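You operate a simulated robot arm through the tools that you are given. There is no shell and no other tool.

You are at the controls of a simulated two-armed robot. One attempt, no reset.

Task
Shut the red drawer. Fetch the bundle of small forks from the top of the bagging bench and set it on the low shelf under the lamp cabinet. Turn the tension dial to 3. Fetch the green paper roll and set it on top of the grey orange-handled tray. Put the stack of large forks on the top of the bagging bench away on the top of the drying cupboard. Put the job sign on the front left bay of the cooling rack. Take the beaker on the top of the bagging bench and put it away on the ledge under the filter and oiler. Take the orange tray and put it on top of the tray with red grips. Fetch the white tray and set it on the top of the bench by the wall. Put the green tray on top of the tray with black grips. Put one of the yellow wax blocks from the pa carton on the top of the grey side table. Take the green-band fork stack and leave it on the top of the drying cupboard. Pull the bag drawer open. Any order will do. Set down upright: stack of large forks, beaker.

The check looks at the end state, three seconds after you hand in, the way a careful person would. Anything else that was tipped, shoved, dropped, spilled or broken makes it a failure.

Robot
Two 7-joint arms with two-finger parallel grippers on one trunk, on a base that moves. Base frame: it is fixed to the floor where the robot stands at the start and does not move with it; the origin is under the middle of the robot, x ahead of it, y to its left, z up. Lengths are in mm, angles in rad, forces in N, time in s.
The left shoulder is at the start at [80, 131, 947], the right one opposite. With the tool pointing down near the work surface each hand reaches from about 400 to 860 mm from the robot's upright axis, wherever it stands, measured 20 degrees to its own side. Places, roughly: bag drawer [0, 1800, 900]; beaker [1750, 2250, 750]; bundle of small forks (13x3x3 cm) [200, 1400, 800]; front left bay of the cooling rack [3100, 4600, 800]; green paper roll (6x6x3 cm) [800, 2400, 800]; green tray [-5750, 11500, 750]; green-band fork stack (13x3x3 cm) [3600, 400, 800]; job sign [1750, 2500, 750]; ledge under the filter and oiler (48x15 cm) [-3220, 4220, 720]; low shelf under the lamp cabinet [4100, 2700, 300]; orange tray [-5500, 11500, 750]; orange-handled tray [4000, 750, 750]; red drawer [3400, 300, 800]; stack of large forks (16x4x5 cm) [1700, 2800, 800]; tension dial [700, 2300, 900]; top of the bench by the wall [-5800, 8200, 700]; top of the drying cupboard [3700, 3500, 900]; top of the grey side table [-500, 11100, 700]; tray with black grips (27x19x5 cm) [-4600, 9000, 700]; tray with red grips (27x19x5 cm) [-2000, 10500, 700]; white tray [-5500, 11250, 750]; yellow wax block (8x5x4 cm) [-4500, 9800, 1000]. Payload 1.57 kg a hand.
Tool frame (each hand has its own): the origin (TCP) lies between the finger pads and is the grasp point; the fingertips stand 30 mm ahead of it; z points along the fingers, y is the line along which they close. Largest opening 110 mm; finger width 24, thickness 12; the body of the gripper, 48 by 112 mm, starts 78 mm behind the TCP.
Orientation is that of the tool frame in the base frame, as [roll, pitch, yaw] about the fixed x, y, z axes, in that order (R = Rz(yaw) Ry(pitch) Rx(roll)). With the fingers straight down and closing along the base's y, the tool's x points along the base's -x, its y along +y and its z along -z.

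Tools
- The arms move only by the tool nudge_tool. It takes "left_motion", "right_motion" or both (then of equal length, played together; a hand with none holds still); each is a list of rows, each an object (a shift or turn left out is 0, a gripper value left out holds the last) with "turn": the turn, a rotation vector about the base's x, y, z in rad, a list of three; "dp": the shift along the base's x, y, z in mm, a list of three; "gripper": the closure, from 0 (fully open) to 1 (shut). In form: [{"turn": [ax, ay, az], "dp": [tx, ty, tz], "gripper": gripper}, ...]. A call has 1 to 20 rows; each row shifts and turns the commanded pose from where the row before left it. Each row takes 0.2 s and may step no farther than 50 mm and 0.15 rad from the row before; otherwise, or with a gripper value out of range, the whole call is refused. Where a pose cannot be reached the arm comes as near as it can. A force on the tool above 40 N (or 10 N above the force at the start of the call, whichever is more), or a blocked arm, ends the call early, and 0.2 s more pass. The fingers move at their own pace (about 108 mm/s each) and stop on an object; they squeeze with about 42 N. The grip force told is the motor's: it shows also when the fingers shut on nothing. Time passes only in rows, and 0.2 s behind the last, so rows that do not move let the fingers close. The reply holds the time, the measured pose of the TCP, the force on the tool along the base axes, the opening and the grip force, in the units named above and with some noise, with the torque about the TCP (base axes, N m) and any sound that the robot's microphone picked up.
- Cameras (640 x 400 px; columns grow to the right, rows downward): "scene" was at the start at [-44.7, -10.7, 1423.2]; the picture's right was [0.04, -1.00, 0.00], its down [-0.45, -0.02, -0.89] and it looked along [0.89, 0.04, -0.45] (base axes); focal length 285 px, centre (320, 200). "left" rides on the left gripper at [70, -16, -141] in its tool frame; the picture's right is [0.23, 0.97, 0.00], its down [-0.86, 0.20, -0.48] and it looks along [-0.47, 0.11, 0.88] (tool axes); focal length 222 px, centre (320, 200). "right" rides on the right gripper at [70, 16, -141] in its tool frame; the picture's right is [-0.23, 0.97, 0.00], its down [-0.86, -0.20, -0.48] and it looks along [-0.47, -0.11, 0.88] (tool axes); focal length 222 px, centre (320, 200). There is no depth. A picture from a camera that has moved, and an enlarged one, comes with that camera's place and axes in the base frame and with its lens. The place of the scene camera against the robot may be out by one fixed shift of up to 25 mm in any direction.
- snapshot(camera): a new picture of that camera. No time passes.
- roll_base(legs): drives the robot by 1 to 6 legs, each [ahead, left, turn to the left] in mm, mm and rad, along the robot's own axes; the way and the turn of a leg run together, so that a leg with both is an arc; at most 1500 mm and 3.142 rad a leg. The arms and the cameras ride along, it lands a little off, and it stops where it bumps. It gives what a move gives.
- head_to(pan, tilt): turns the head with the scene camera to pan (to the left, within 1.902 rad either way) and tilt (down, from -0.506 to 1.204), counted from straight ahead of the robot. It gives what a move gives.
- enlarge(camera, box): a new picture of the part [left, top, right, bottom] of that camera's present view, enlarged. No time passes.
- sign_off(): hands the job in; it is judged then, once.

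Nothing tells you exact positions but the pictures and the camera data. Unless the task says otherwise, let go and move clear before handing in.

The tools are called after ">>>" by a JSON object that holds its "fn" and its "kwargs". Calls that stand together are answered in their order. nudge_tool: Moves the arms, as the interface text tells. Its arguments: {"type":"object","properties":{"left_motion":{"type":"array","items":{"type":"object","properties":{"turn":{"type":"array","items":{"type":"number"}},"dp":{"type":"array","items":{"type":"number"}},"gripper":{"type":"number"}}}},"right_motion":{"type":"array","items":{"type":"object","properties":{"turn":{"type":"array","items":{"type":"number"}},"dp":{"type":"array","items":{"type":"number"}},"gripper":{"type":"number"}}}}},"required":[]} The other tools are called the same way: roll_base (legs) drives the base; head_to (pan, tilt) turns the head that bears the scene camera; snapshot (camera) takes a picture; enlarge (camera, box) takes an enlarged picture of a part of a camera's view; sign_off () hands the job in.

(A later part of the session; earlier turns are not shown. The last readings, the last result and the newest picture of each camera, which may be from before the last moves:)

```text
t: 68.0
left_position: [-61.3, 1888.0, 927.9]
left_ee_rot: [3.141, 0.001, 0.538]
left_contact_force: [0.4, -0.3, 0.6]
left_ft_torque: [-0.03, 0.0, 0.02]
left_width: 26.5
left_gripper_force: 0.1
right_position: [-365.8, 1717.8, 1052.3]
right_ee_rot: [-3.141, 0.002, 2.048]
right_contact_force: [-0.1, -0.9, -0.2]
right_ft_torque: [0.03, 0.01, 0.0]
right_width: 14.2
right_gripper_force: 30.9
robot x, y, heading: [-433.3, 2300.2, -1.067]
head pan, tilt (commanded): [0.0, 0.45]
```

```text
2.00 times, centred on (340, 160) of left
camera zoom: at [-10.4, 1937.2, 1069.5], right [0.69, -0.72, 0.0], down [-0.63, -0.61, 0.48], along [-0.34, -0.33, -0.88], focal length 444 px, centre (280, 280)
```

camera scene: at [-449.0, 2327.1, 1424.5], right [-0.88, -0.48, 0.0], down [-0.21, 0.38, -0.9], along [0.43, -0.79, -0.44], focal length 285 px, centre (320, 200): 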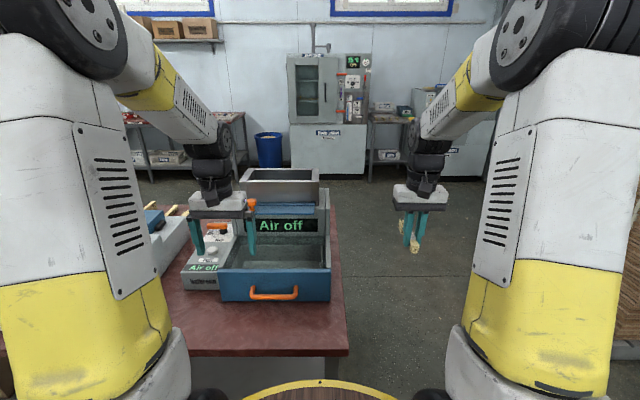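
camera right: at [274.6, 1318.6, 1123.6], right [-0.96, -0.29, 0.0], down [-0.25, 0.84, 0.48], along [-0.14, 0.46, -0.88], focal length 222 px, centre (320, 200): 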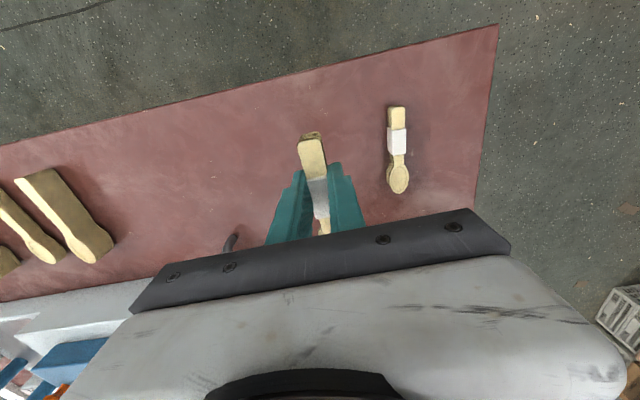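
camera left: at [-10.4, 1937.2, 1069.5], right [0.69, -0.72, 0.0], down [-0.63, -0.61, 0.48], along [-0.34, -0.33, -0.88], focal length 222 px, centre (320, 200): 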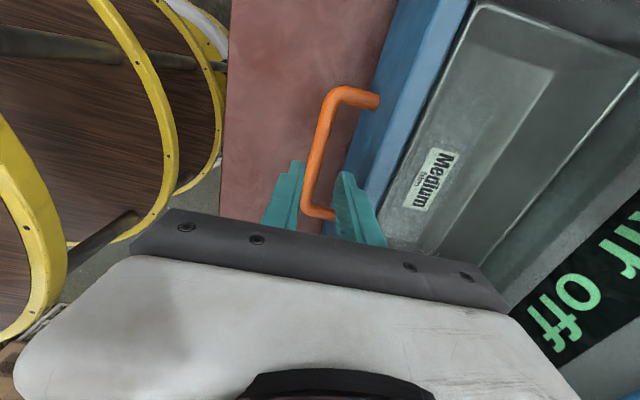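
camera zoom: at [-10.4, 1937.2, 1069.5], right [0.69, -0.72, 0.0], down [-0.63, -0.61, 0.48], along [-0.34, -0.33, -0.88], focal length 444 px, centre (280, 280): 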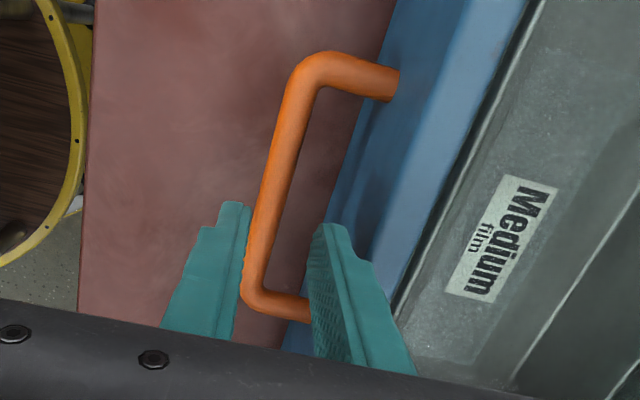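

The bar is ~7 mm toward me from the finger mid-plane. I'll shift by that and descend to bar height.

>>> {"fn": "nudge_tool", "kwargs": {"left_motion": [{"dp": [-3.6, 6, 0]}, {"dp": [0, 0, -25]}, {"dp": [0, 0, -20]}, {"dp": [0, 0, -15]}, {"dp": [0, 0, -11]}, {"dp": [0, 0, 0]}]}}

>>> {"fn": "enlarge", "kwargs": {"camera": "left", "box": [240, 60, 440, 260]}}

```text
t: 69.4
left_position: [-64.8, 1893.6, 858.8]
left_ee_rot: [3.141, -0.001, 0.538]
left_contact_force: [-0.1, -0.4, -0.6]
left_ft_torque: [0.02, -0.01, -0.01]
left_width: 26.4
left_gripper_force: 0.1
right_position: [-367.0, 1718.0, 1053.2]
right_ee_rot: [-3.141, 0.004, 2.046]
right_contact_force: [0.9, -0.4, -0.6]
right_ft_torque: [0.03, 0.02, 0.0]
right_width: 14.4
right_gripper_force: 30.3
robot x, y, heading: [-427.7, 2300.0, -1.069]
head pan, tilt (commanded): [0.0, 0.45]
```

```text
2.00 times, centred on (340, 160) of left
camera zoom: at [-13.6, 1942.2, 1000.4], right [0.69, -0.72, 0.0], down [-0.63, -0.61, 0.48], along [-0.34, -0.33, -0.88], focal length 444 px, centre (280, 280)
```

zoom: 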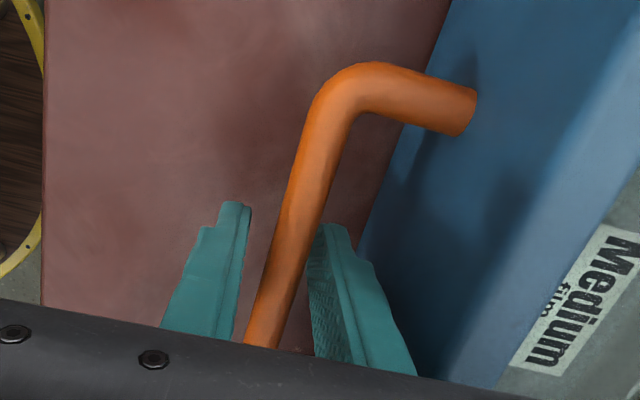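

The bar is between the fingers. Closing on it now.

>>> {"fn": "nudge_tool", "kwargs": {"left_motion": [{"gripper": 1.0}, {}, {}]}}

>>> {"fn": "enlarge", "kwargs": {"camera": "left", "box": [240, 60, 440, 260]}}

```text
t: 70.2
left_position: [-64.9, 1893.2, 858.6]
left_ee_rot: [-3.141, -0.001, 0.535]
left_contact_force: [1.6, 0.2, -1.3]
left_ft_torque: [0.08, -0.2, -0.81]
left_width: 14.5
left_gripper_force: 30.7
right_position: [-365.9, 1717.0, 1053.4]
right_ee_rot: [3.14, 0.003, 2.044]
right_contact_force: [0.5, 0.0, -0.6]
right_ft_torque: [0.01, 0.01, -0.01]
right_width: 14.4
right_gripper_force: 30.4
robot x, y, heading: [-432.4, 2299.7, -1.065]
head pan, tilt (commanded): [0.0, 0.45]
```

```text
2.00 times, centred on (340, 160) of left
camera zoom: at [-13.6, 1942.2, 1000.6], right [0.69, -0.72, 0.0], down [-0.63, -0.61, 0.48], along [-0.34, -0.33, -0.88], focal length 444 px, centre (280, 280)
```

zoom: 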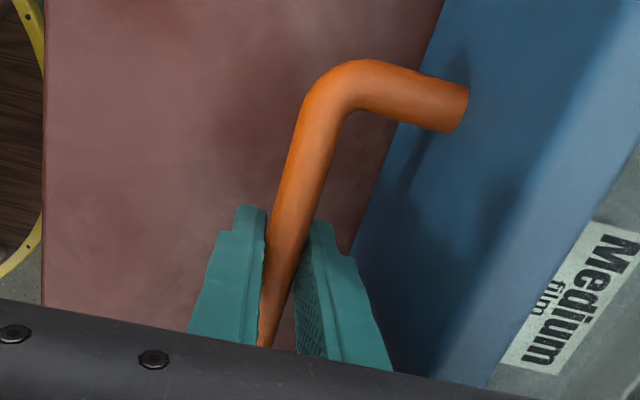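

Gripped. Now I pull the drawer straight out toward me in small steps.

>>> {"fn": "nudge_tool", "kwargs": {"left_motion": [{"dp": [-4.9, 8.7, 0]}, {"dp": [-9.8, 17.4, 0]}, {"dp": [-9.8, 17.4, 0]}, {"dp": [-9.8, 17.4, 0]}, {"dp": [-9.8, 17.4, 0]}, {"dp": [0, 0, 0]}]}}

>>> {"fn": "snapshot", "kwargs": {"camera": "scene"}}

```text
t: 71.6
left_position: [-108.0, 1973.2, 858.0]
left_ee_rot: [-3.139, 0.0, 0.538]
left_contact_force: [7.0, 6.1, 17.5]
left_ft_torque: [0.18, -0.38, -0.77]
left_width: 14.6
left_gripper_force: 31.1
right_position: [-367.2, 1716.9, 1053.7]
right_ee_rot: [-3.141, 0.003, 2.047]
right_contact_force: [-0.4, 0.5, -0.4]
right_ft_torque: [0.0, 0.0, -0.01]
right_width: 14.2
right_gripper_force: 30.6
robot x, y, heading: [-428.0, 2299.6, -1.065]
head pan, tilt (commanded): [0.0, 0.45]
```

```text
taken
camera scene: at [-448.9, 2327.6, 1424.5], right [-0.88, -0.48, 0.0], down [-0.21, 0.38, -0.9], along [0.43, -0.79, -0.44], focal length 285 px, centre (320, 200)
```

scene: 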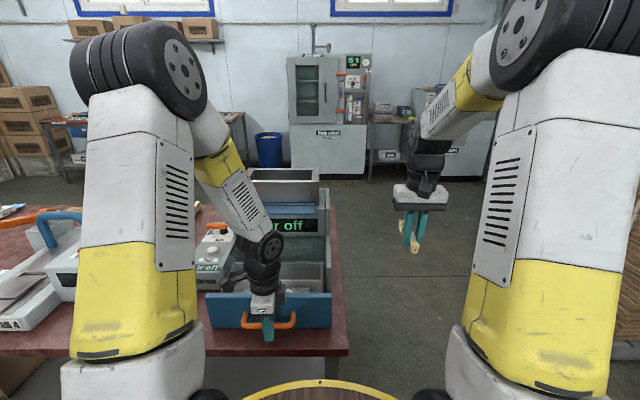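

The drawer is about 90 mm out. I'll draw it out further by backing the base slowly, hand still gripping.

>>> {"fn": "roll_base", "kwargs": {"legs": [[-60, 0, 0]]}}

>>> {"fn": "snapshot", "kwargs": {"camera": "left"}}

```text
t: 72.5
left_position: [-135.3, 2022.4, 858.9]
left_ee_rot: [3.133, 0.002, 0.539]
left_contact_force: [21.2, -25.0, -4.6]
left_ft_torque: [0.14, -0.22, -0.77]
left_width: 14.8
left_gripper_force: 30.6
right_position: [-395.5, 1769.7, 1051.4]
right_ee_rot: [3.141, 0.002, 2.046]
right_contact_force: [0.6, 0.5, -0.2]
right_ft_torque: [0.0, -0.02, 0.0]
right_width: 14.1
right_gripper_force: 30.9
robot x, y, heading: [-458.8, 2352.3, -1.069]
head pan, tilt (commanded): [0.0, 0.45]
```

```text
taken
camera left: at [-86.1, 2072.1, 999.2], right [0.69, -0.72, 0.01], down [-0.63, -0.61, 0.48], along [-0.34, -0.34, -0.88], focal length 222 px, centre (320, 200)
```

left: 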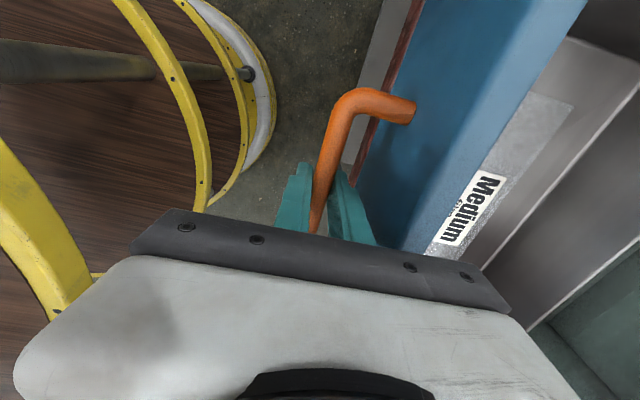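

>>> {"fn": "enlarge", "kwargs": {"camera": "scene", "box": [180, 140, 380, 400]}}

```text
1.54 times, centred on (280, 270) of scene
camera zoom: at [-477.7, 2379.5, 1424.5], right [-0.88, -0.48, 0.0], down [-0.21, 0.38, -0.9], along [0.43, -0.79, -0.44], focal length 439 px, centre (382, 92)
```

zoom: 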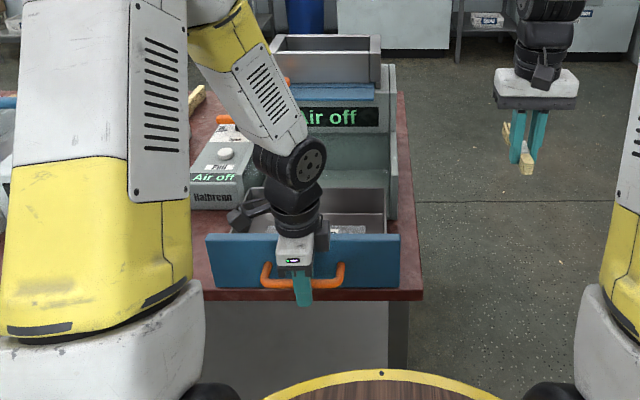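

>>> {"fn": "roll_base", "kwargs": {"legs": [[-15, 0, 0]]}}

```text
t: 73.3
left_position: [-137.8, 2021.6, 861.1]
left_ee_rot: [3.11, 0.006, 0.532]
left_contact_force: [0.7, -0.3, 1.1]
left_ft_torque: [-0.05, 0.05, -0.86]
left_width: 14.5
left_gripper_force: 31.3
right_position: [-399.1, 1778.4, 1052.3]
right_ee_rot: [-3.141, 0.001, 2.048]
right_contact_force: [-0.4, 0.5, 0.6]
right_ft_torque: [-0.02, 0.0, -0.01]
right_width: 14.3
right_gripper_force: 30.4
robot x, y, heading: [-463.2, 2363.8, -1.066]
head pan, tilt (commanded): [0.0, 0.45]
stopped in leg 1: the force on the tool passed its limit at 53 N (the readings are from after the stop); the commanded pose is now the measured one
```

The drawer hit its stop after ~147 mm: it's fully open. I'll release and lift the hand clear.

>>> {"fn": "nudge_tool", "kwargs": {"left_motion": [{"gripper": 0.72}, {}, {"dp": [0, 0, 20]}, {"dp": [0, 0, 40]}, {"dp": [0, 0, 45]}, {"dp": [0, 0, 45]}, {"dp": [0, 0, 45]}, {}]}}

>>> {"fn": "snapshot", "kwargs": {"camera": "scene"}}

```text
t: 75.1
left_position: [-141.3, 2017.5, 1052.2]
left_ee_rot: [3.114, 0.008, 0.535]
left_contact_force: [-0.1, 0.5, 0.5]
left_ft_torque: [-0.02, 0.01, -0.02]
left_width: 30.8
left_gripper_force: 0.1
right_position: [-399.3, 1777.8, 1053.4]
right_ee_rot: [3.141, 0.003, 2.045]
right_contact_force: [0.9, 0.6, -0.3]
right_ft_torque: [0.0, 0.02, -0.03]
right_width: 14.6
right_gripper_force: 30.5
robot x, y, heading: [-460.9, 2358.3, -1.066]
head pan, tilt (commanded): [0.0, 0.45]
```

```text
taken
camera scene: at [-482.5, 2387.8, 1424.5], right [-0.88, -0.48, 0.0], down [-0.21, 0.38, -0.9], along [0.43, -0.79, -0.44], focal length 285 px, centre (320, 200)
```

scene: 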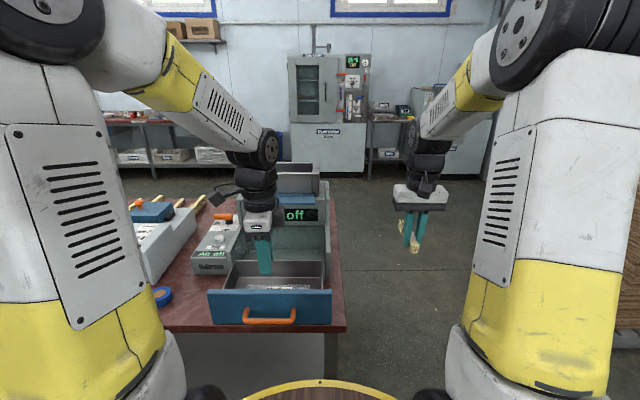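

Drawer is open and clear. Next the tension dial: I back off, restore the left hand's orientation and slide left along the bench.

>>> {"fn": "roll_base", "kwargs": {"legs": [[-250, 0, 0], [0, 843, 0]]}}

>>> {"fn": "nudge_tool", "kwargs": {"left_motion": [{"turn": [0.0237, 0.014, 0.1], "dp": [0, 0, 10], "gripper": 0.3}, {"turn": [0, 0, 0.14], "dp": [0, 0, 10]}, {"turn": [0, 0, 0.14], "dp": [0, 0, 10]}, {"turn": [0, 0, 0.14], "dp": [0, 0, 10]}, {"turn": [0, 0, 0.14], "dp": [0, 0, 10]}, {"turn": [0, 0, 0.14]}, {"turn": [0, 0, 0.14]}, {"turn": [0, 0, 0.14]}, {"turn": [0, 0, 0.14]}, {"turn": [0, 0, 0.14]}, {"turn": [0, 0, 0.14]}, {}]}}

>>> {"fn": "snapshot", "kwargs": {"camera": "scene"}}

```text
t: 81.1
left_position: [486.2, 2643.7, 1053.2]
left_ee_rot: [3.113, 0.007, 0.526]
left_contact_force: [0.4, 0.2, 0.0]
left_ft_torque: [-0.01, 0.0, -0.01]
left_width: 31.0
left_gripper_force: 0.1
right_position: [223.6, 2407.3, 1052.5]
right_ee_rot: [-3.141, 0.003, 2.038]
right_contact_force: [0.0, 0.6, -0.5]
right_ft_torque: [0.01, 0.02, 0.0]
right_width: 14.3
right_gripper_force: 31.0
robot x, y, heading: [164.9, 2991.7, -1.079]
head pan, tilt (commanded): [0.0, 0.45]
```

```text
t: 83.7
left_position: [484.3, 2644.8, 1102.9]
left_ee_rot: [3.141, 0.005, 2.029]
left_contact_force: [-0.1, -0.1, 0.5]
left_ft_torque: [-0.06, -0.03, -0.02]
left_width: 77.3
left_gripper_force: 0.0
right_position: [224.4, 2407.1, 1053.9]
right_ee_rot: [3.14, 0.003, 2.038]
right_contact_force: [-1.2, -0.2, -0.7]
right_ft_torque: [0.04, -0.01, 0.01]
right_width: 14.3
right_gripper_force: 30.2
robot x, y, heading: [168.9, 2991.5, -1.078]
head pan, tilt (commanded): [0.0, 0.45]
```

```text
taken
camera scene: at [146.9, 3017.7, 1424.5], right [-0.88, -0.48, 0.0], down [-0.21, 0.38, -0.9], along [0.43, -0.79, -0.44], focal length 285 px, centre (320, 200)
```

scene: 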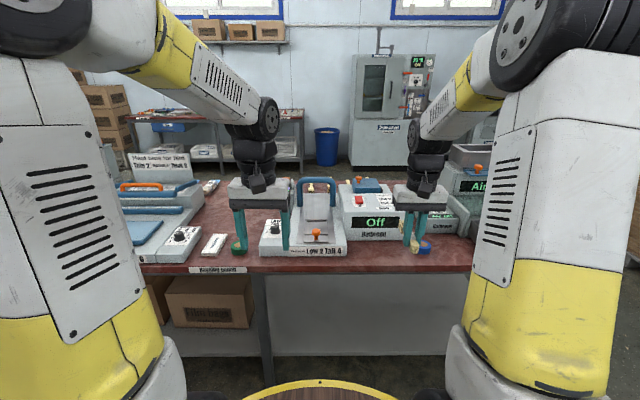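

>>> {"fn": "enlarge", "kwargs": {"camera": "scene", "box": [110, 140, 370, 280]}}

>>> {"fn": "snapshot", "kwargs": {"camera": "left"}}

```text
2.46 times, centred on (240, 210) of scene
camera zoom: at [146.9, 3017.7, 1424.5], right [-0.88, -0.48, 0.0], down [-0.21, 0.38, -0.9], along [0.43, -0.79, -0.44], focal length 702 px, centre (517, 175)
```

zoom: 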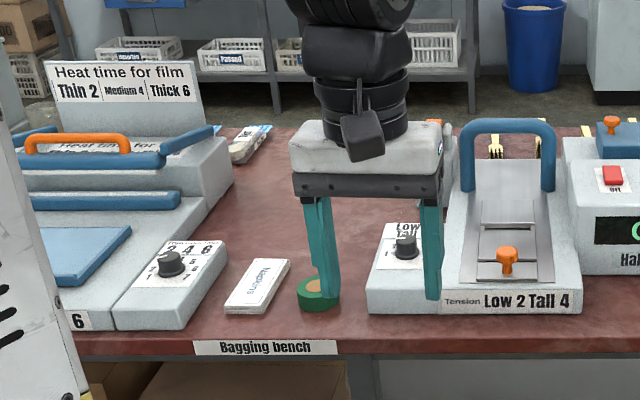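

```text
taken
camera left: at [439.2, 2699.4, 1243.7], right [0.77, 0.63, 0.0], down [0.55, -0.68, 0.48], along [0.31, -0.37, -0.88], focal length 222 px, centre (320, 200)
```

left: 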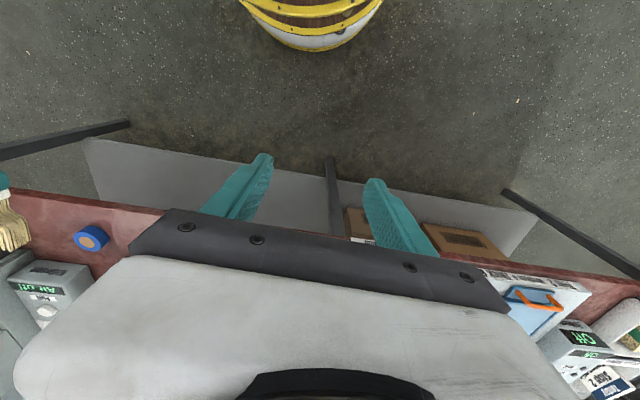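

The tension dial (labelled "Tension") is at about (711,2324) and the green roll is beside it at about (810,2406). I'll raise the right hand a bit and move the base closer.

>>> {"fn": "nudge_tool", "kwargs": {"right_motion": [{"dp": [0, 0, 25]}, {"dp": [0, 0, 25]}, {}]}}

>>> {"fn": "roll_base", "kwargs": {"legs": [[270, 0, 0]]}}

>>> {"fn": "snapshot", "kwargs": {"camera": "left"}}

>>> {"fn": "snapshot", "kwargs": {"camera": "scene"}}

```text
t: 84.5
left_position: [485.2, 2643.9, 1103.5]
left_ee_rot: [3.138, 0.006, 2.026]
left_contact_force: [0.4, 0.0, 0.4]
left_ft_torque: [0.01, 0.0, 0.02]
left_width: 77.0
left_gripper_force: 0.1
right_position: [226.2, 2406.8, 1105.2]
right_ee_rot: [-3.14, 0.005, 2.039]
right_contact_force: [-0.7, -0.1, 0.5]
right_ft_torque: [-0.01, -0.01, 0.0]
right_width: 14.5
right_gripper_force: 30.7
robot x, y, heading: [165.0, 2992.0, -1.073]
head pan, tilt (commanded): [0.0, 0.45]
```

```text
t: 86.4
left_position: [612.8, 2406.0, 1102.5]
left_ee_rot: [3.141, 0.004, 2.023]
left_contact_force: [0.7, 0.3, 0.6]
left_ft_torque: [0.01, 0.03, -0.03]
left_width: 76.9
left_gripper_force: 0.1
right_position: [353.6, 2171.0, 1103.2]
right_ee_rot: [-3.141, 0.004, 2.034]
right_contact_force: [-0.2, 0.1, 0.1]
right_ft_torque: [0.01, 0.0, 0.0]
right_width: 14.2
right_gripper_force: 30.6
robot x, y, heading: [295.4, 2750.8, -1.079]
head pan, tilt (commanded): [0.0, 0.45]
```

```text
taken
camera left: at [566.6, 2461.5, 1243.7], right [0.78, 0.63, 0.0], down [0.55, -0.68, 0.48], along [0.31, -0.38, -0.88], focal length 222 px, centre (320, 200)
```

left: 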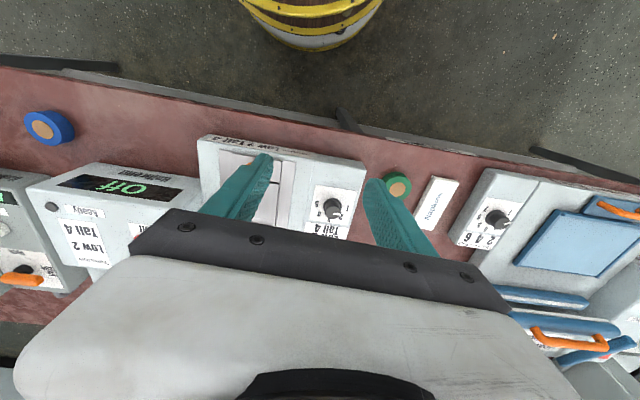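

```text
taken
camera scene: at [275.0, 2780.3, 1424.5], right [-0.88, -0.47, 0.0], down [-0.21, 0.38, -0.9], along [0.43, -0.79, -0.44], focal length 285 px, centre (320, 200)
```

scene: 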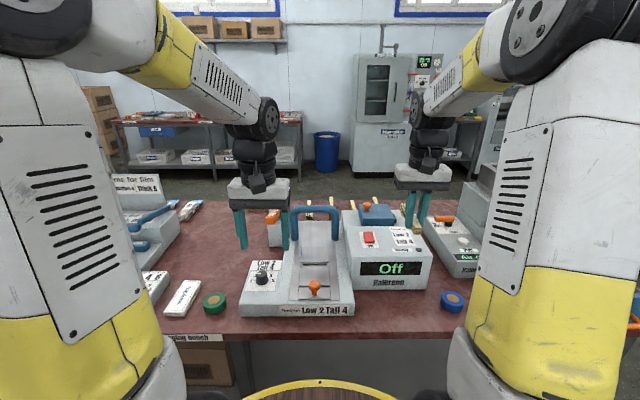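

>>> {"fn": "enlarge", "kwargs": {"camera": "left", "box": [270, 140, 430, 260]}}

>>> {"fn": "enlarge", "kwargs": {"camera": "scene", "box": [180, 230, 360, 340]}}

```text
3.33 times, centred on (350, 200) of left
camera zoom: at [566.6, 2461.5, 1243.7], right [0.78, 0.63, 0.0], down [0.55, -0.68, 0.48], along [0.31, -0.38, -0.88], focal length 740 px, centre (220, 200)
```

zoom: 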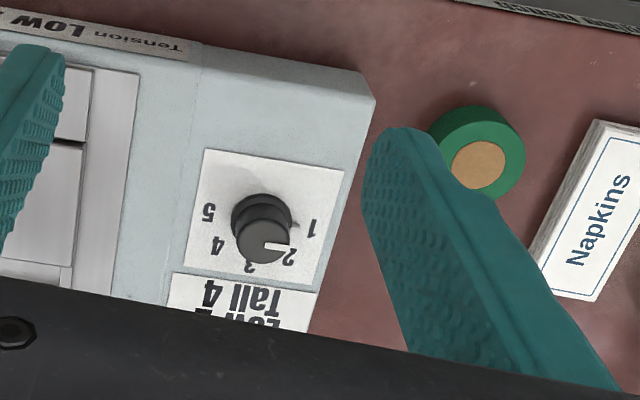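

```text
3.56 times, centred on (270, 285) of scene
camera zoom: at [275.0, 2780.3, 1424.5], right [-0.88, -0.47, 0.0], down [-0.21, 0.38, -0.9], along [0.43, -0.79, -0.44], focal length 1014 px, centre (498, -102)
```

zoom: 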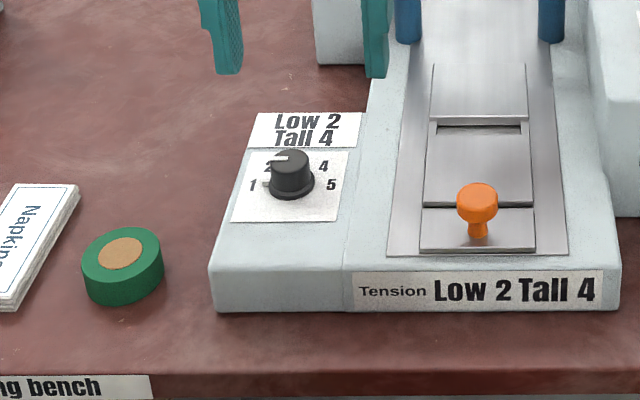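

The tension dial's pointer is at 1; marks run 1–5 clockwise with 45° spacing, so it needs about 90° clockwise. I'll move the left hand above the knob for a closer look.

>>> {"fn": "nudge_tool", "kwargs": {"left_motion": [{"dp": [25, -20, 0]}, {"dp": [25, -20, -10]}, {"dp": [25, -25, -25]}, {"dp": [25, -25, -35]}, {"dp": [14, -12, -30]}, {}]}}

>>> {"fn": "enlarge", "kwargs": {"camera": "left", "box": [220, 80, 420, 220]}}

```text
t: 87.8
left_position: [728.2, 2303.9, 1000.3]
left_ee_rot: [3.14, 0.005, 2.024]
left_contact_force: [0.9, -0.2, -0.3]
left_ft_torque: [0.02, 0.03, -0.01]
left_width: 76.9
left_gripper_force: 0.0
right_position: [352.3, 2170.2, 1104.3]
right_ee_rot: [3.141, 0.005, 2.035]
right_contact_force: [0.1, 0.5, -1.3]
right_ft_torque: [0.0, -0.03, 0.02]
right_width: 14.4
right_gripper_force: 30.4
robot x, y, heading: [293.7, 2753.3, -1.077]
head pan, tilt (commanded): [0.0, 0.45]
```

```text
2.86 times, centred on (320, 150) of left
camera zoom: at [681.8, 2359.3, 1141.6], right [0.78, 0.63, 0.0], down [0.55, -0.68, 0.48], along [0.31, -0.38, -0.88], focal length 635 px, centre (320, 343)
```

zoom: 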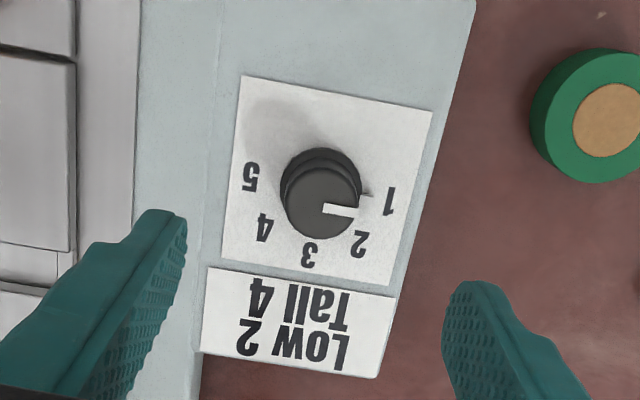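

The knob centre is at about (734.5,2297), plate z≈848, knob top ≈873. I'll centre, narrow the fingers and descend so the tips stay ~7 mm above the plate.

>>> {"fn": "nudge_tool", "kwargs": {"left_motion": [{"dp": [6.3, -6.9, 0], "gripper": 0.45}, {"dp": [0, 0, -30]}, {"dp": [0, 0, -30]}, {"dp": [0, 0, -25]}, {}]}}

>>> {"fn": "enlarge", "kwargs": {"camera": "left", "box": [220, 80, 420, 220]}}

```text
t: 89.0
left_position: [734.6, 2296.4, 916.0]
left_ee_rot: [-3.142, 0.005, 2.024]
left_contact_force: [0.0, -0.3, 0.5]
left_ft_torque: [-0.03, 0.0, 0.02]
left_width: 60.3
left_gripper_force: 0.0
right_position: [352.7, 2169.2, 1103.9]
right_ee_rot: [-3.139, 0.004, 2.035]
right_contact_force: [-0.1, -0.2, -0.5]
right_ft_torque: [0.02, 0.0, 0.01]
right_width: 14.5
right_gripper_force: 30.9
robot x, y, heading: [296.3, 2755.7, -1.078]
head pan, tilt (commanded): [0.0, 0.45]
```

```text
2.86 times, centred on (320, 150) of left
camera zoom: at [688.0, 2352.6, 1058.2], right [0.78, 0.63, 0.0], down [0.55, -0.68, 0.48], along [0.31, -0.38, -0.88], focal length 635 px, centre (320, 343)
```

zoom: 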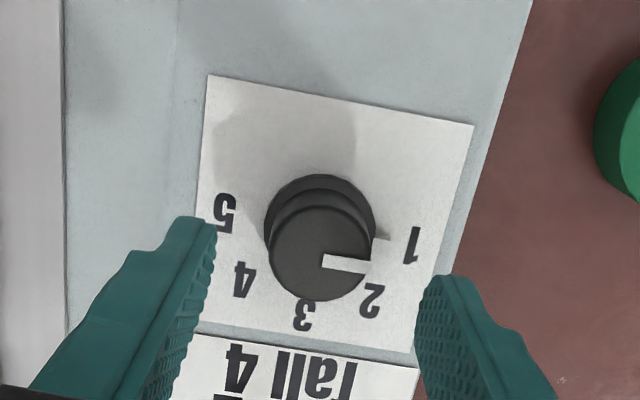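

Well centred laterally; a 2.5 mm correction toward me, then descend to z≈885 and close on the knob.

>>> {"fn": "nudge_tool", "kwargs": {"left_motion": [{"dp": [-1.1, 2.3, -10]}, {"dp": [0, 0, -12]}, {"dp": [0, 0, -9]}, {}, {"gripper": 0.72}, {"gripper": 1.0}, {}, {}]}}

>>> {"fn": "enlarge", "kwargs": {"camera": "left", "box": [220, 80, 420, 220]}}

```text
t: 90.8
left_position: [731.0, 2301.3, 886.1]
left_ee_rot: [3.139, 0.007, 2.025]
left_contact_force: [3.9, 2.6, 16.2]
left_ft_torque: [0.53, 0.16, -0.08]
left_width: 32.2
left_gripper_force: 40.4
right_position: [352.9, 2169.6, 1103.8]
right_ee_rot: [-3.141, 0.003, 2.035]
right_contact_force: [-1.7, 0.4, -0.4]
right_ft_torque: [0.0, -0.02, 0.03]
right_width: 14.2
right_gripper_force: 29.9
robot x, y, heading: [293.1, 2750.8, -1.068]
head pan, tilt (commanded): [0.0, 0.45]
```

```text
2.86 times, centred on (320, 150) of left
camera zoom: at [685.7, 2355.7, 1027.3], right [0.78, 0.63, 0.0], down [0.55, -0.68, 0.48], along [0.31, -0.38, -0.87], focal length 635 px, centre (320, 343)
```

zoom: 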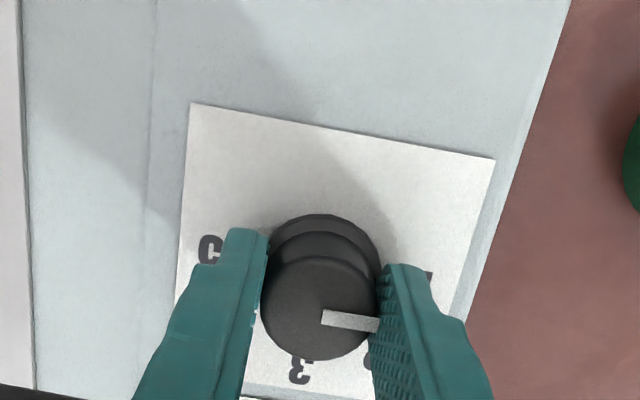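

Gripped on the knob (32 mm). I'll ease off the contact load slightly, then turn clockwise by 90° in steps.

>>> {"fn": "nudge_tool", "kwargs": {"left_motion": [{"dp": [-2, 2, 2]}, {}]}}

>>> {"fn": "nudge_tool", "kwargs": {"left_motion": [{"turn": [0, 0, -0.13]}, {"turn": [0, 0, -0.13]}, {"turn": [0, 0, -0.13]}, {"turn": [0, 0, -0.13]}, {}]}}

>>> {"fn": "enlarge", "kwargs": {"camera": "left", "box": [220, 80, 420, 220]}}

```text
t: 91.4
left_position: [732.7, 2300.6, 886.9]
left_ee_rot: [3.14, 0.008, 2.025]
left_contact_force: [19.2, -13.8, -16.4]
left_ft_torque: [-0.53, -0.59, -0.11]
left_width: 31.8
left_gripper_force: 40.3
right_position: [353.7, 2168.9, 1102.1]
right_ee_rot: [-3.14, 0.001, 2.035]
right_contact_force: [0.0, -0.4, 0.3]
right_ft_torque: [-0.01, 0.03, 0.01]
right_width: 14.4
right_gripper_force: 30.0
robot x, y, heading: [295.3, 2754.8, -1.079]
head pan, tilt (commanded): [0.0, 0.45]
```

```text
t: 92.6
left_position: [733.4, 2302.1, 887.4]
left_ee_rot: [3.14, 0.001, 1.504]
left_contact_force: [30.1, -2.9, -22.9]
left_ft_torque: [0.2, -0.81, 0.09]
left_width: 31.4
left_gripper_force: 40.0
right_position: [354.2, 2169.2, 1104.7]
right_ee_rot: [-3.141, 0.002, 2.036]
right_contact_force: [-0.9, -0.1, -1.2]
right_ft_torque: [0.01, -0.01, -0.02]
right_width: 14.4
right_gripper_force: 30.4
robot x, y, heading: [294.6, 2756.4, -1.075]
head pan, tilt (commanded): [0.0, 0.45]
```

```text
2.86 times, centred on (320, 150) of left
camera zoom: at [720.8, 2372.4, 1028.5], right [0.99, 0.16, 0.0], down [0.14, -0.86, 0.48], along [0.08, -0.47, -0.88], focal length 635 px, centre (320, 343)
```

zoom: 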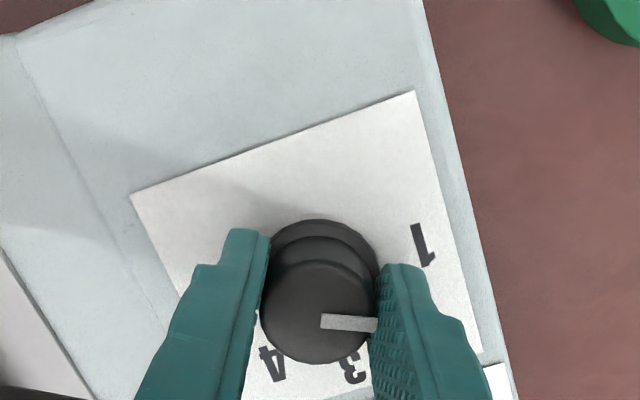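

The knob turns with the hand. Side load has built up, so I'll relax it by shifting back slightly, then continue.

>>> {"fn": "nudge_tool", "kwargs": {"left_motion": [{"dp": [2.5, -0.5, -1.5]}, {}]}}

```text
t: 93.2
left_position: [732.5, 2302.8, 887.7]
left_ee_rot: [3.141, 0.004, 1.505]
left_contact_force: [20.4, 6.5, 1.9]
left_ft_torque: [1.33, -0.67, 0.08]
left_width: 31.3
left_gripper_force: 40.0
right_position: [354.8, 2169.4, 1102.3]
right_ee_rot: [3.141, 0.004, 2.034]
right_contact_force: [-0.6, -0.3, -0.1]
right_ft_torque: [0.01, -0.04, -0.02]
right_width: 14.3
right_gripper_force: 29.8
robot x, y, heading: [293.4, 2750.4, -1.077]
head pan, tilt (commanded): [0.0, 0.45]
```

>>> {"fn": "nudge_tool", "kwargs": {"left_motion": [{"dp": [3, 1, -0.5]}, {}]}}

```text
t: 93.8
left_position: [734.1, 2302.0, 887.8]
left_ee_rot: [-3.141, 0.008, 1.503]
left_contact_force: [-1.3, 10.5, 19.6]
left_ft_torque: [1.0, 0.12, -0.02]
left_width: 31.1
left_gripper_force: 40.4
right_position: [353.0, 2170.0, 1103.5]
right_ee_rot: [-3.141, 0.004, 2.035]
right_contact_force: [-0.3, 1.0, -0.9]
right_ft_torque: [0.05, 0.03, 0.01]
right_width: 14.2
right_gripper_force: 30.6
robot x, y, heading: [294.4, 2755.0, -1.074]
head pan, tilt (commanded): [0.0, 0.45]
```

>>> {"fn": "nudge_tool", "kwargs": {"left_motion": [{"dp": [0, 1.5, 1]}, {"turn": [0, 0, -0.1314]}, {"turn": [0, 0, -0.1314]}, {"turn": [0, 0, -0.1314]}, {"turn": [0, 0, -0.1314]}, {}]}}

>>> {"fn": "enlarge", "kwargs": {"camera": "left", "box": [220, 80, 420, 220]}}

```text
t: 95.2
left_position: [734.7, 2303.0, 886.5]
left_ee_rot: [3.14, 0.007, 0.976]
left_contact_force: [-7.1, -14.9, -17.1]
left_ft_torque: [-0.76, 0.5, 0.01]
left_width: 31.1
left_gripper_force: 40.2
right_position: [353.3, 2168.9, 1103.8]
right_ee_rot: [3.141, 0.001, 2.036]
right_contact_force: [-0.1, 0.5, -0.3]
right_ft_torque: [0.01, 0.02, -0.01]
right_width: 14.4
right_gripper_force: 30.2
robot x, y, heading: [297.0, 2753.0, -1.076]
head pan, tilt (commanded): [0.0, 0.45]
```

```text
2.86 times, centred on (320, 150) of left
camera zoom: at [760.6, 2368.6, 1028.2], right [0.93, -0.36, 0.0], down [-0.31, -0.82, 0.48], along [-0.17, -0.45, -0.87], focal length 635 px, centre (320, 343)
```

zoom: 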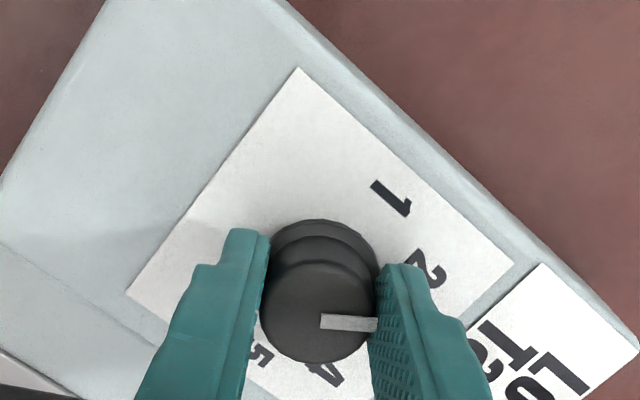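

Good, past 2 now. Continuing the remaining ~30° with a small relief shift.

>>> {"fn": "nudge_tool", "kwargs": {"left_motion": [{"dp": [-1, -1.5, -1]}, {"turn": [0, 0, -0.1314]}, {"turn": [0, 0, -0.1314]}, {"turn": [0, 0, -0.1314]}, {"turn": [0, 0, -0.1314]}, {}]}}

>>> {"fn": "enlarge", "kwargs": {"camera": "left", "box": [220, 80, 420, 220]}}

```text
t: 96.6
left_position: [736.7, 2300.8, 886.8]
left_ee_rot: [3.135, 0.005, 0.453]
left_contact_force: [12.7, -17.2, 8.8]
left_ft_torque: [-0.96, -0.02, 0.04]
left_width: 31.1
left_gripper_force: 40.3
right_position: [352.3, 2168.0, 1104.2]
right_ee_rot: [3.141, 0.002, 2.035]
right_contact_force: [0.3, -0.2, 0.4]
right_ft_torque: [0.01, -0.01, 0.01]
right_width: 14.3
right_gripper_force: 30.7
robot x, y, heading: [293.6, 2751.5, -1.08]
head pan, tilt (commanded): [0.0, 0.45]
```

```text
2.86 times, centred on (320, 150) of left
camera zoom: at [791.7, 2345.8, 1028.3], right [0.63, -0.78, 0.0], down [-0.68, -0.55, 0.48], along [-0.37, -0.31, -0.87], focal length 635 px, centre (320, 343)
```

zoom: 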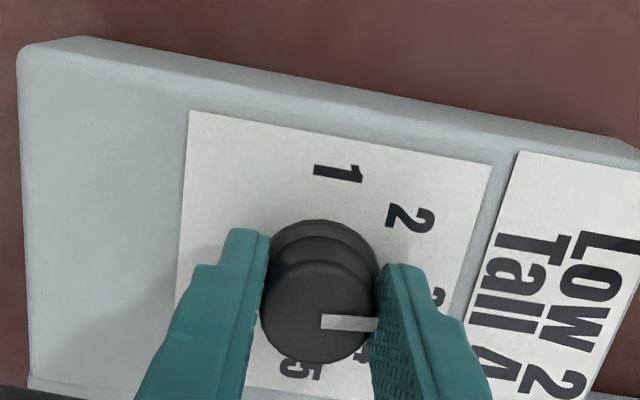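

Turned ~90° now. I'll release, lift and check where the pointer sits.

>>> {"fn": "nudge_tool", "kwargs": {"left_motion": [{"gripper": 0.5}, {}, {"dp": [0, 0, 15]}, {"dp": [0, 0, 40]}, {"dp": [0, 0, 40]}, {}]}}

>>> {"fn": "enlarge", "kwargs": {"camera": "left", "box": [220, 80, 420, 220]}}

```text
t: 98.0
left_position: [733.0, 2303.6, 982.5]
left_ee_rot: [3.14, 0.005, 0.452]
left_contact_force: [0.3, 0.3, 0.0]
left_ft_torque: [0.04, -0.01, -0.02]
left_width: 55.2
left_gripper_force: 0.1
right_position: [353.1, 2168.7, 1103.5]
right_ee_rot: [3.141, 0.004, 2.035]
right_contact_force: [-0.1, -0.1, -0.6]
right_ft_torque: [0.01, 0.02, -0.01]
right_width: 14.2
right_gripper_force: 30.3
robot x, y, heading: [294.0, 2751.7, -1.075]
head pan, tilt (commanded): [0.0, 0.45]
```

```text
2.86 times, centred on (320, 150) of left
camera zoom: at [789.2, 2348.0, 1123.3], right [0.63, -0.78, 0.0], down [-0.68, -0.55, 0.48], along [-0.38, -0.3, -0.88], focal length 635 px, centre (320, 343)
```

zoom: 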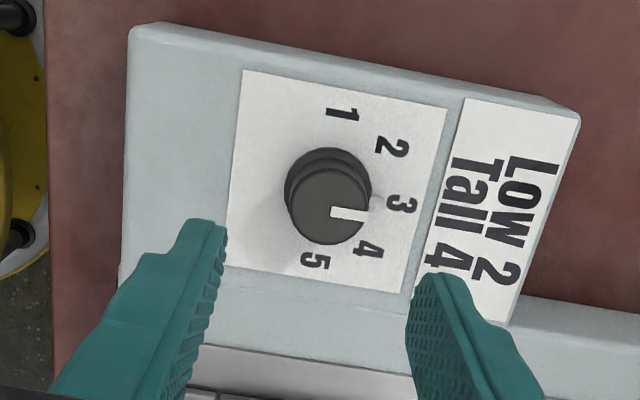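

The pointer is on 3. Next, the green roll beside it: I'll move the left hand above it with the current orientation (closing front-to-back).

>>> {"fn": "nudge_tool", "kwargs": {"left_motion": [{"dp": [28, 30, 0], "gripper": 0.15}, {"dp": [28, 30, -5]}, {"dp": [28, 32, -10]}, {}]}}

>>> {"fn": "snapshot", "kwargs": {"camera": "left"}}

```text
t: 99.0
left_position: [821.1, 2396.4, 968.3]
left_ee_rot: [3.138, 0.009, 0.454]
left_contact_force: [0.0, 0.0, 0.1]
left_ft_torque: [-0.04, 0.04, -0.01]
left_width: 93.4
left_gripper_force: 0.0
right_position: [353.7, 2169.9, 1103.9]
right_ee_rot: [3.141, 0.003, 2.035]
right_contact_force: [0.0, -0.1, -0.5]
right_ft_torque: [0.01, 0.02, 0.0]
right_width: 14.3
right_gripper_force: 29.5
robot x, y, heading: [297.6, 2750.8, -1.076]
head pan, tilt (commanded): [0.0, 0.45]
```

```text
taken
camera left: at [876.5, 2440.6, 1108.3], right [0.63, -0.78, 0.0], down [-0.68, -0.55, 0.48], along [-0.38, -0.3, -0.88], focal length 222 px, centre (320, 200)
```

left: 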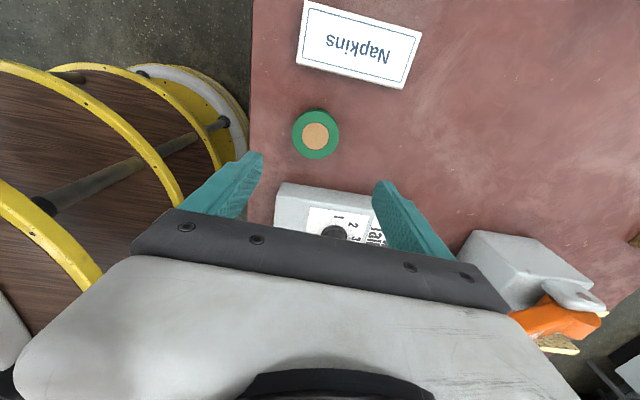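

Roll centre is at about (824.5,2407). I'll centre and descend part-way, then check.

>>> {"fn": "nudge_tool", "kwargs": {"left_motion": [{"dp": [3.5, 10.5, -20], "gripper": 0.15}, {"dp": [0, 0, -35]}, {"dp": [0, 0, -35]}, {}]}}

>>> {"fn": "snapshot", "kwargs": {"camera": "left"}}

```text
t: 100.0
left_position: [823.4, 2404.8, 875.1]
left_ee_rot: [3.141, 0.006, 0.453]
left_contact_force: [-0.4, -0.1, 0.1]
left_ft_torque: [0.0, 0.01, -0.05]
left_width: 93.4
left_gripper_force: 0.1
right_position: [352.7, 2169.4, 1102.6]
right_ee_rot: [3.14, 0.003, 2.035]
right_contact_force: [0.0, 0.1, 0.2]
right_ft_torque: [-0.02, -0.04, 0.01]
right_width: 14.2
right_gripper_force: 30.4
robot x, y, heading: [296.3, 2755.8, -1.075]
head pan, tilt (commanded): [0.0, 0.45]
```

```text
taken
camera left: at [878.3, 2449.9, 1016.3], right [0.63, -0.78, 0.0], down [-0.68, -0.55, 0.48], along [-0.38, -0.31, -0.88], focal length 222 px, centre (320, 200)
```

left: 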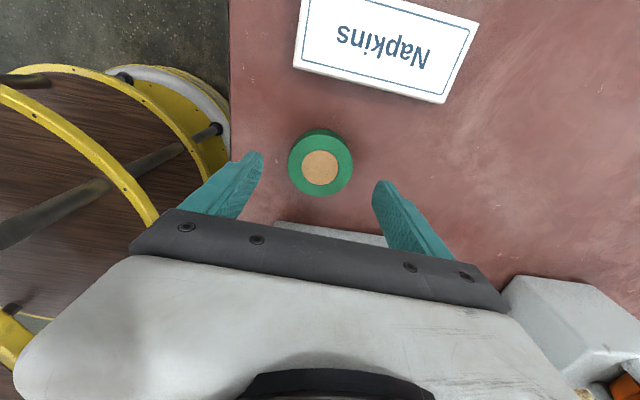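

Centred. Descending to z≈834 and closing on the roll.

>>> {"fn": "nudge_tool", "kwargs": {"left_motion": [{"dp": [0, 0, -22]}, {"dp": [0, 0, -18]}, {}, {"gripper": 1.0}, {}, {}, {}]}}

```text
t: 101.6
left_position: [822.6, 2406.1, 835.2]
left_ee_rot: [3.138, 0.006, 0.456]
left_contact_force: [-0.6, -0.3, 1.4]
left_ft_torque: [0.01, 0.01, -0.02]
left_width: 58.1
left_gripper_force: 42.1
right_position: [353.6, 2169.5, 1103.0]
right_ee_rot: [-3.14, 0.003, 2.033]
right_contact_force: [0.2, -0.3, -1.3]
right_ft_torque: [-0.03, 0.0, -0.01]
right_width: 14.5
right_gripper_force: 30.5
robot x, y, heading: [294.1, 2751.4, -1.078]
head pan, tilt (commanded): [0.0, 0.45]
```

The roll is gripped (58 mm). I'll lift it, back off and travel round the far end of the bench toward the clamp bench and tray.

>>> {"fn": "nudge_tool", "kwargs": {"left_motion": [{"dp": [0, 0, 20]}, {"dp": [0, 0, 40]}, {"dp": [0, 0, 45]}, {"dp": [0, 0, 45]}, {"dp": [-15, 20, 40]}, {"dp": [-20, 30, 30]}, {}]}}

>>> {"fn": "snapshot", "kwargs": {"camera": "scene"}}

>>> {"fn": "head_to", "kwargs": {"pan": 1.2, "tilt": 0.4}}

>>> {"fn": "snapshot", "kwargs": {"camera": "scene"}}

```text
t: 103.2
left_position: [791.1, 2451.2, 1052.3]
left_ee_rot: [-3.141, 0.008, 0.454]
left_contact_force: [0.4, -0.1, -0.5]
left_ft_torque: [0.01, -0.02, -0.01]
left_width: 58.3
left_gripper_force: 42.2
right_position: [353.0, 2169.0, 1102.8]
right_ee_rot: [-3.141, 0.003, 2.033]
right_contact_force: [0.3, -0.6, -0.1]
right_ft_torque: [0.0, -0.04, 0.01]
right_width: 14.2
right_gripper_force: 30.2
robot x, y, heading: [299.2, 2756.8, -1.08]
head pan, tilt (commanded): [0.0, 0.45]
```

```text
taken
camera scene: at [275.1, 2780.2, 1424.5], right [-0.88, -0.47, 0.0], down [-0.21, 0.38, -0.9], along [0.43, -0.79, -0.44], focal length 285 px, centre (320, 200)
```

scene: 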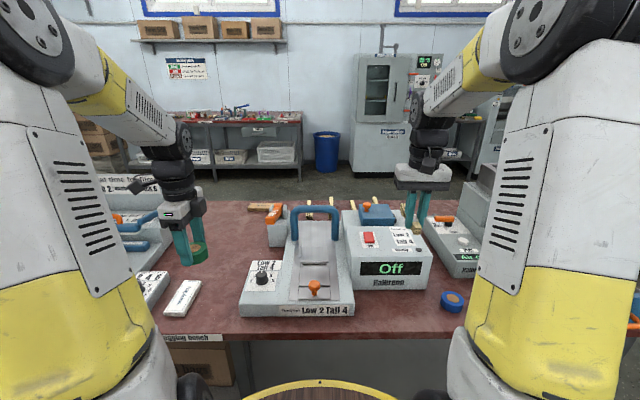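

```text
t: 104.6
left_position: [789.5, 2452.2, 1051.3]
left_ee_rot: [3.14, 0.005, 0.455]
left_contact_force: [0.1, 0.2, 0.3]
left_ft_torque: [0.01, 0.0, -0.01]
left_width: 58.2
left_gripper_force: 41.9
right_position: [352.9, 2170.1, 1104.0]
right_ee_rot: [3.141, 0.005, 2.036]
right_contact_force: [-0.2, -0.6, -0.9]
right_ft_torque: [0.03, -0.02, -0.03]
right_width: 14.4
right_gripper_force: 30.1
robot x, y, heading: [293.6, 2753.6, -1.077]
head pan, tilt (commanded): [1.201, 0.4]
```

```text
taken
camera scene: at [323.5, 2872.5, 1429.2], right [0.12, -0.99, 0.0], down [-0.39, -0.05, -0.92], along [0.91, 0.11, -0.39], focal length 285 px, centre (320, 200)
```

scene: 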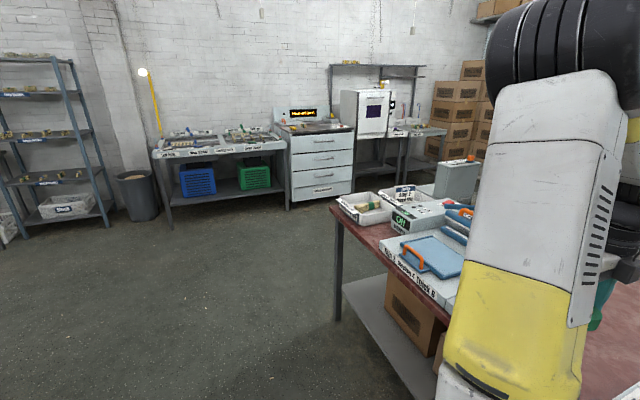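

>>> {"fn": "enlarge", "kwargs": {"camera": "scene", "box": [310, 150, 510, 280]}}

>>> {"fn": "enlarge", "kwargs": {"camera": "scene", "box": [140, 60, 460, 220]}}

```text
3.08 times, centred on (410, 215) of scene
camera zoom: at [323.5, 2872.5, 1429.2], right [0.12, -0.99, 0.0], down [-0.39, -0.05, -0.92], along [0.91, 0.11, -0.39], focal length 878 px, centre (43, 154)
```

zoom: 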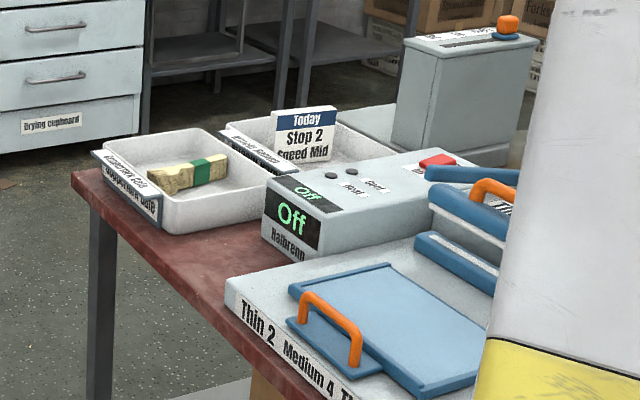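

```text
2.00 times, centred on (300, 140) of scene
camera zoom: at [323.5, 2872.5, 1429.2], right [0.12, -0.99, 0.0], down [-0.39, -0.05, -0.92], along [0.91, 0.11, -0.39], focal length 571 px, centre (360, 320)
```

zoom: 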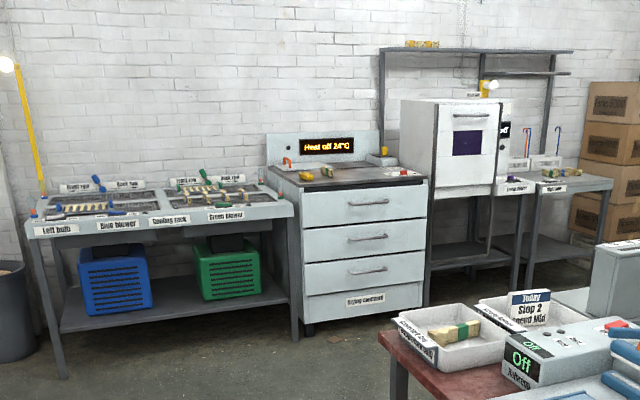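

The floor ahead is clear, and I can see the large-fork stack (in a tray), the job sign ("Today Stop 2 Speed Mid"), the cooling rack, drying cupboard and lamp cabinet. Now I drive round the far end of the bench to the clamp bench.

>>> {"fn": "roll_base", "kwargs": {"legs": [[-200, 0, 0], [0, 1000, 0], [0, 1000, 0], [1375, 0, 0], [1300, 0, 0]]}}

>>> {"fn": "head_to", "kwargs": {"pan": 0.0, "tilt": 0.4}}

>>> {"fn": "snapshot", "kwargs": {"camera": "scene"}}

```text
t: 128.3
left_position: [3759.3, 1239.5, 1051.9]
left_ee_rot: [3.139, 0.004, 0.46]
left_contact_force: [0.0, -0.8, -0.8]
left_ft_torque: [-0.02, 0.01, -0.03]
left_width: 57.8
left_gripper_force: 42.4
right_position: [3324.6, 954.2, 1104.6]
right_ee_rot: [-3.141, 0.004, 2.04]
right_contact_force: [0.6, 0.6, -0.2]
right_ft_torque: [-0.01, 0.0, 0.02]
right_width: 14.1
right_gripper_force: 30.4
robot x, y, heading: [3258.4, 1538.1, -1.071]
head pan, tilt (commanded): [1.201, 0.4]
```

```text
t: 129.8
left_position: [3759.2, 1240.6, 1051.9]
left_ee_rot: [3.14, 0.006, 0.46]
left_contact_force: [0.0, -0.1, -0.1]
left_ft_torque: [0.01, 0.02, 0.02]
left_width: 57.9
left_gripper_force: 41.7
right_position: [3324.6, 953.1, 1103.9]
right_ee_rot: [-3.141, 0.004, 2.042]
right_contact_force: [-0.8, -0.3, 0.0]
right_ft_torque: [-0.02, 0.03, 0.02]
right_width: 14.1
right_gripper_force: 30.3
robot x, y, heading: [3259.4, 1538.1, -1.072]
head pan, tilt (commanded): [0.0, 0.4]
```

```text
taken
camera scene: at [3242.9, 1563.6, 1429.2], right [-0.88, -0.48, 0.0], down [-0.19, 0.34, -0.92], along [0.44, -0.81, -0.39], focal length 285 px, centre (320, 200)
```

scene: 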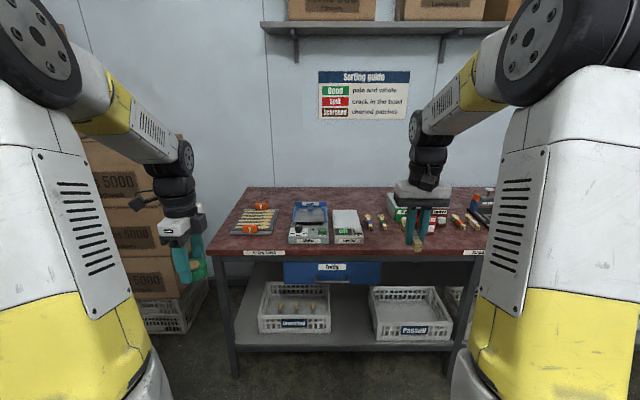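

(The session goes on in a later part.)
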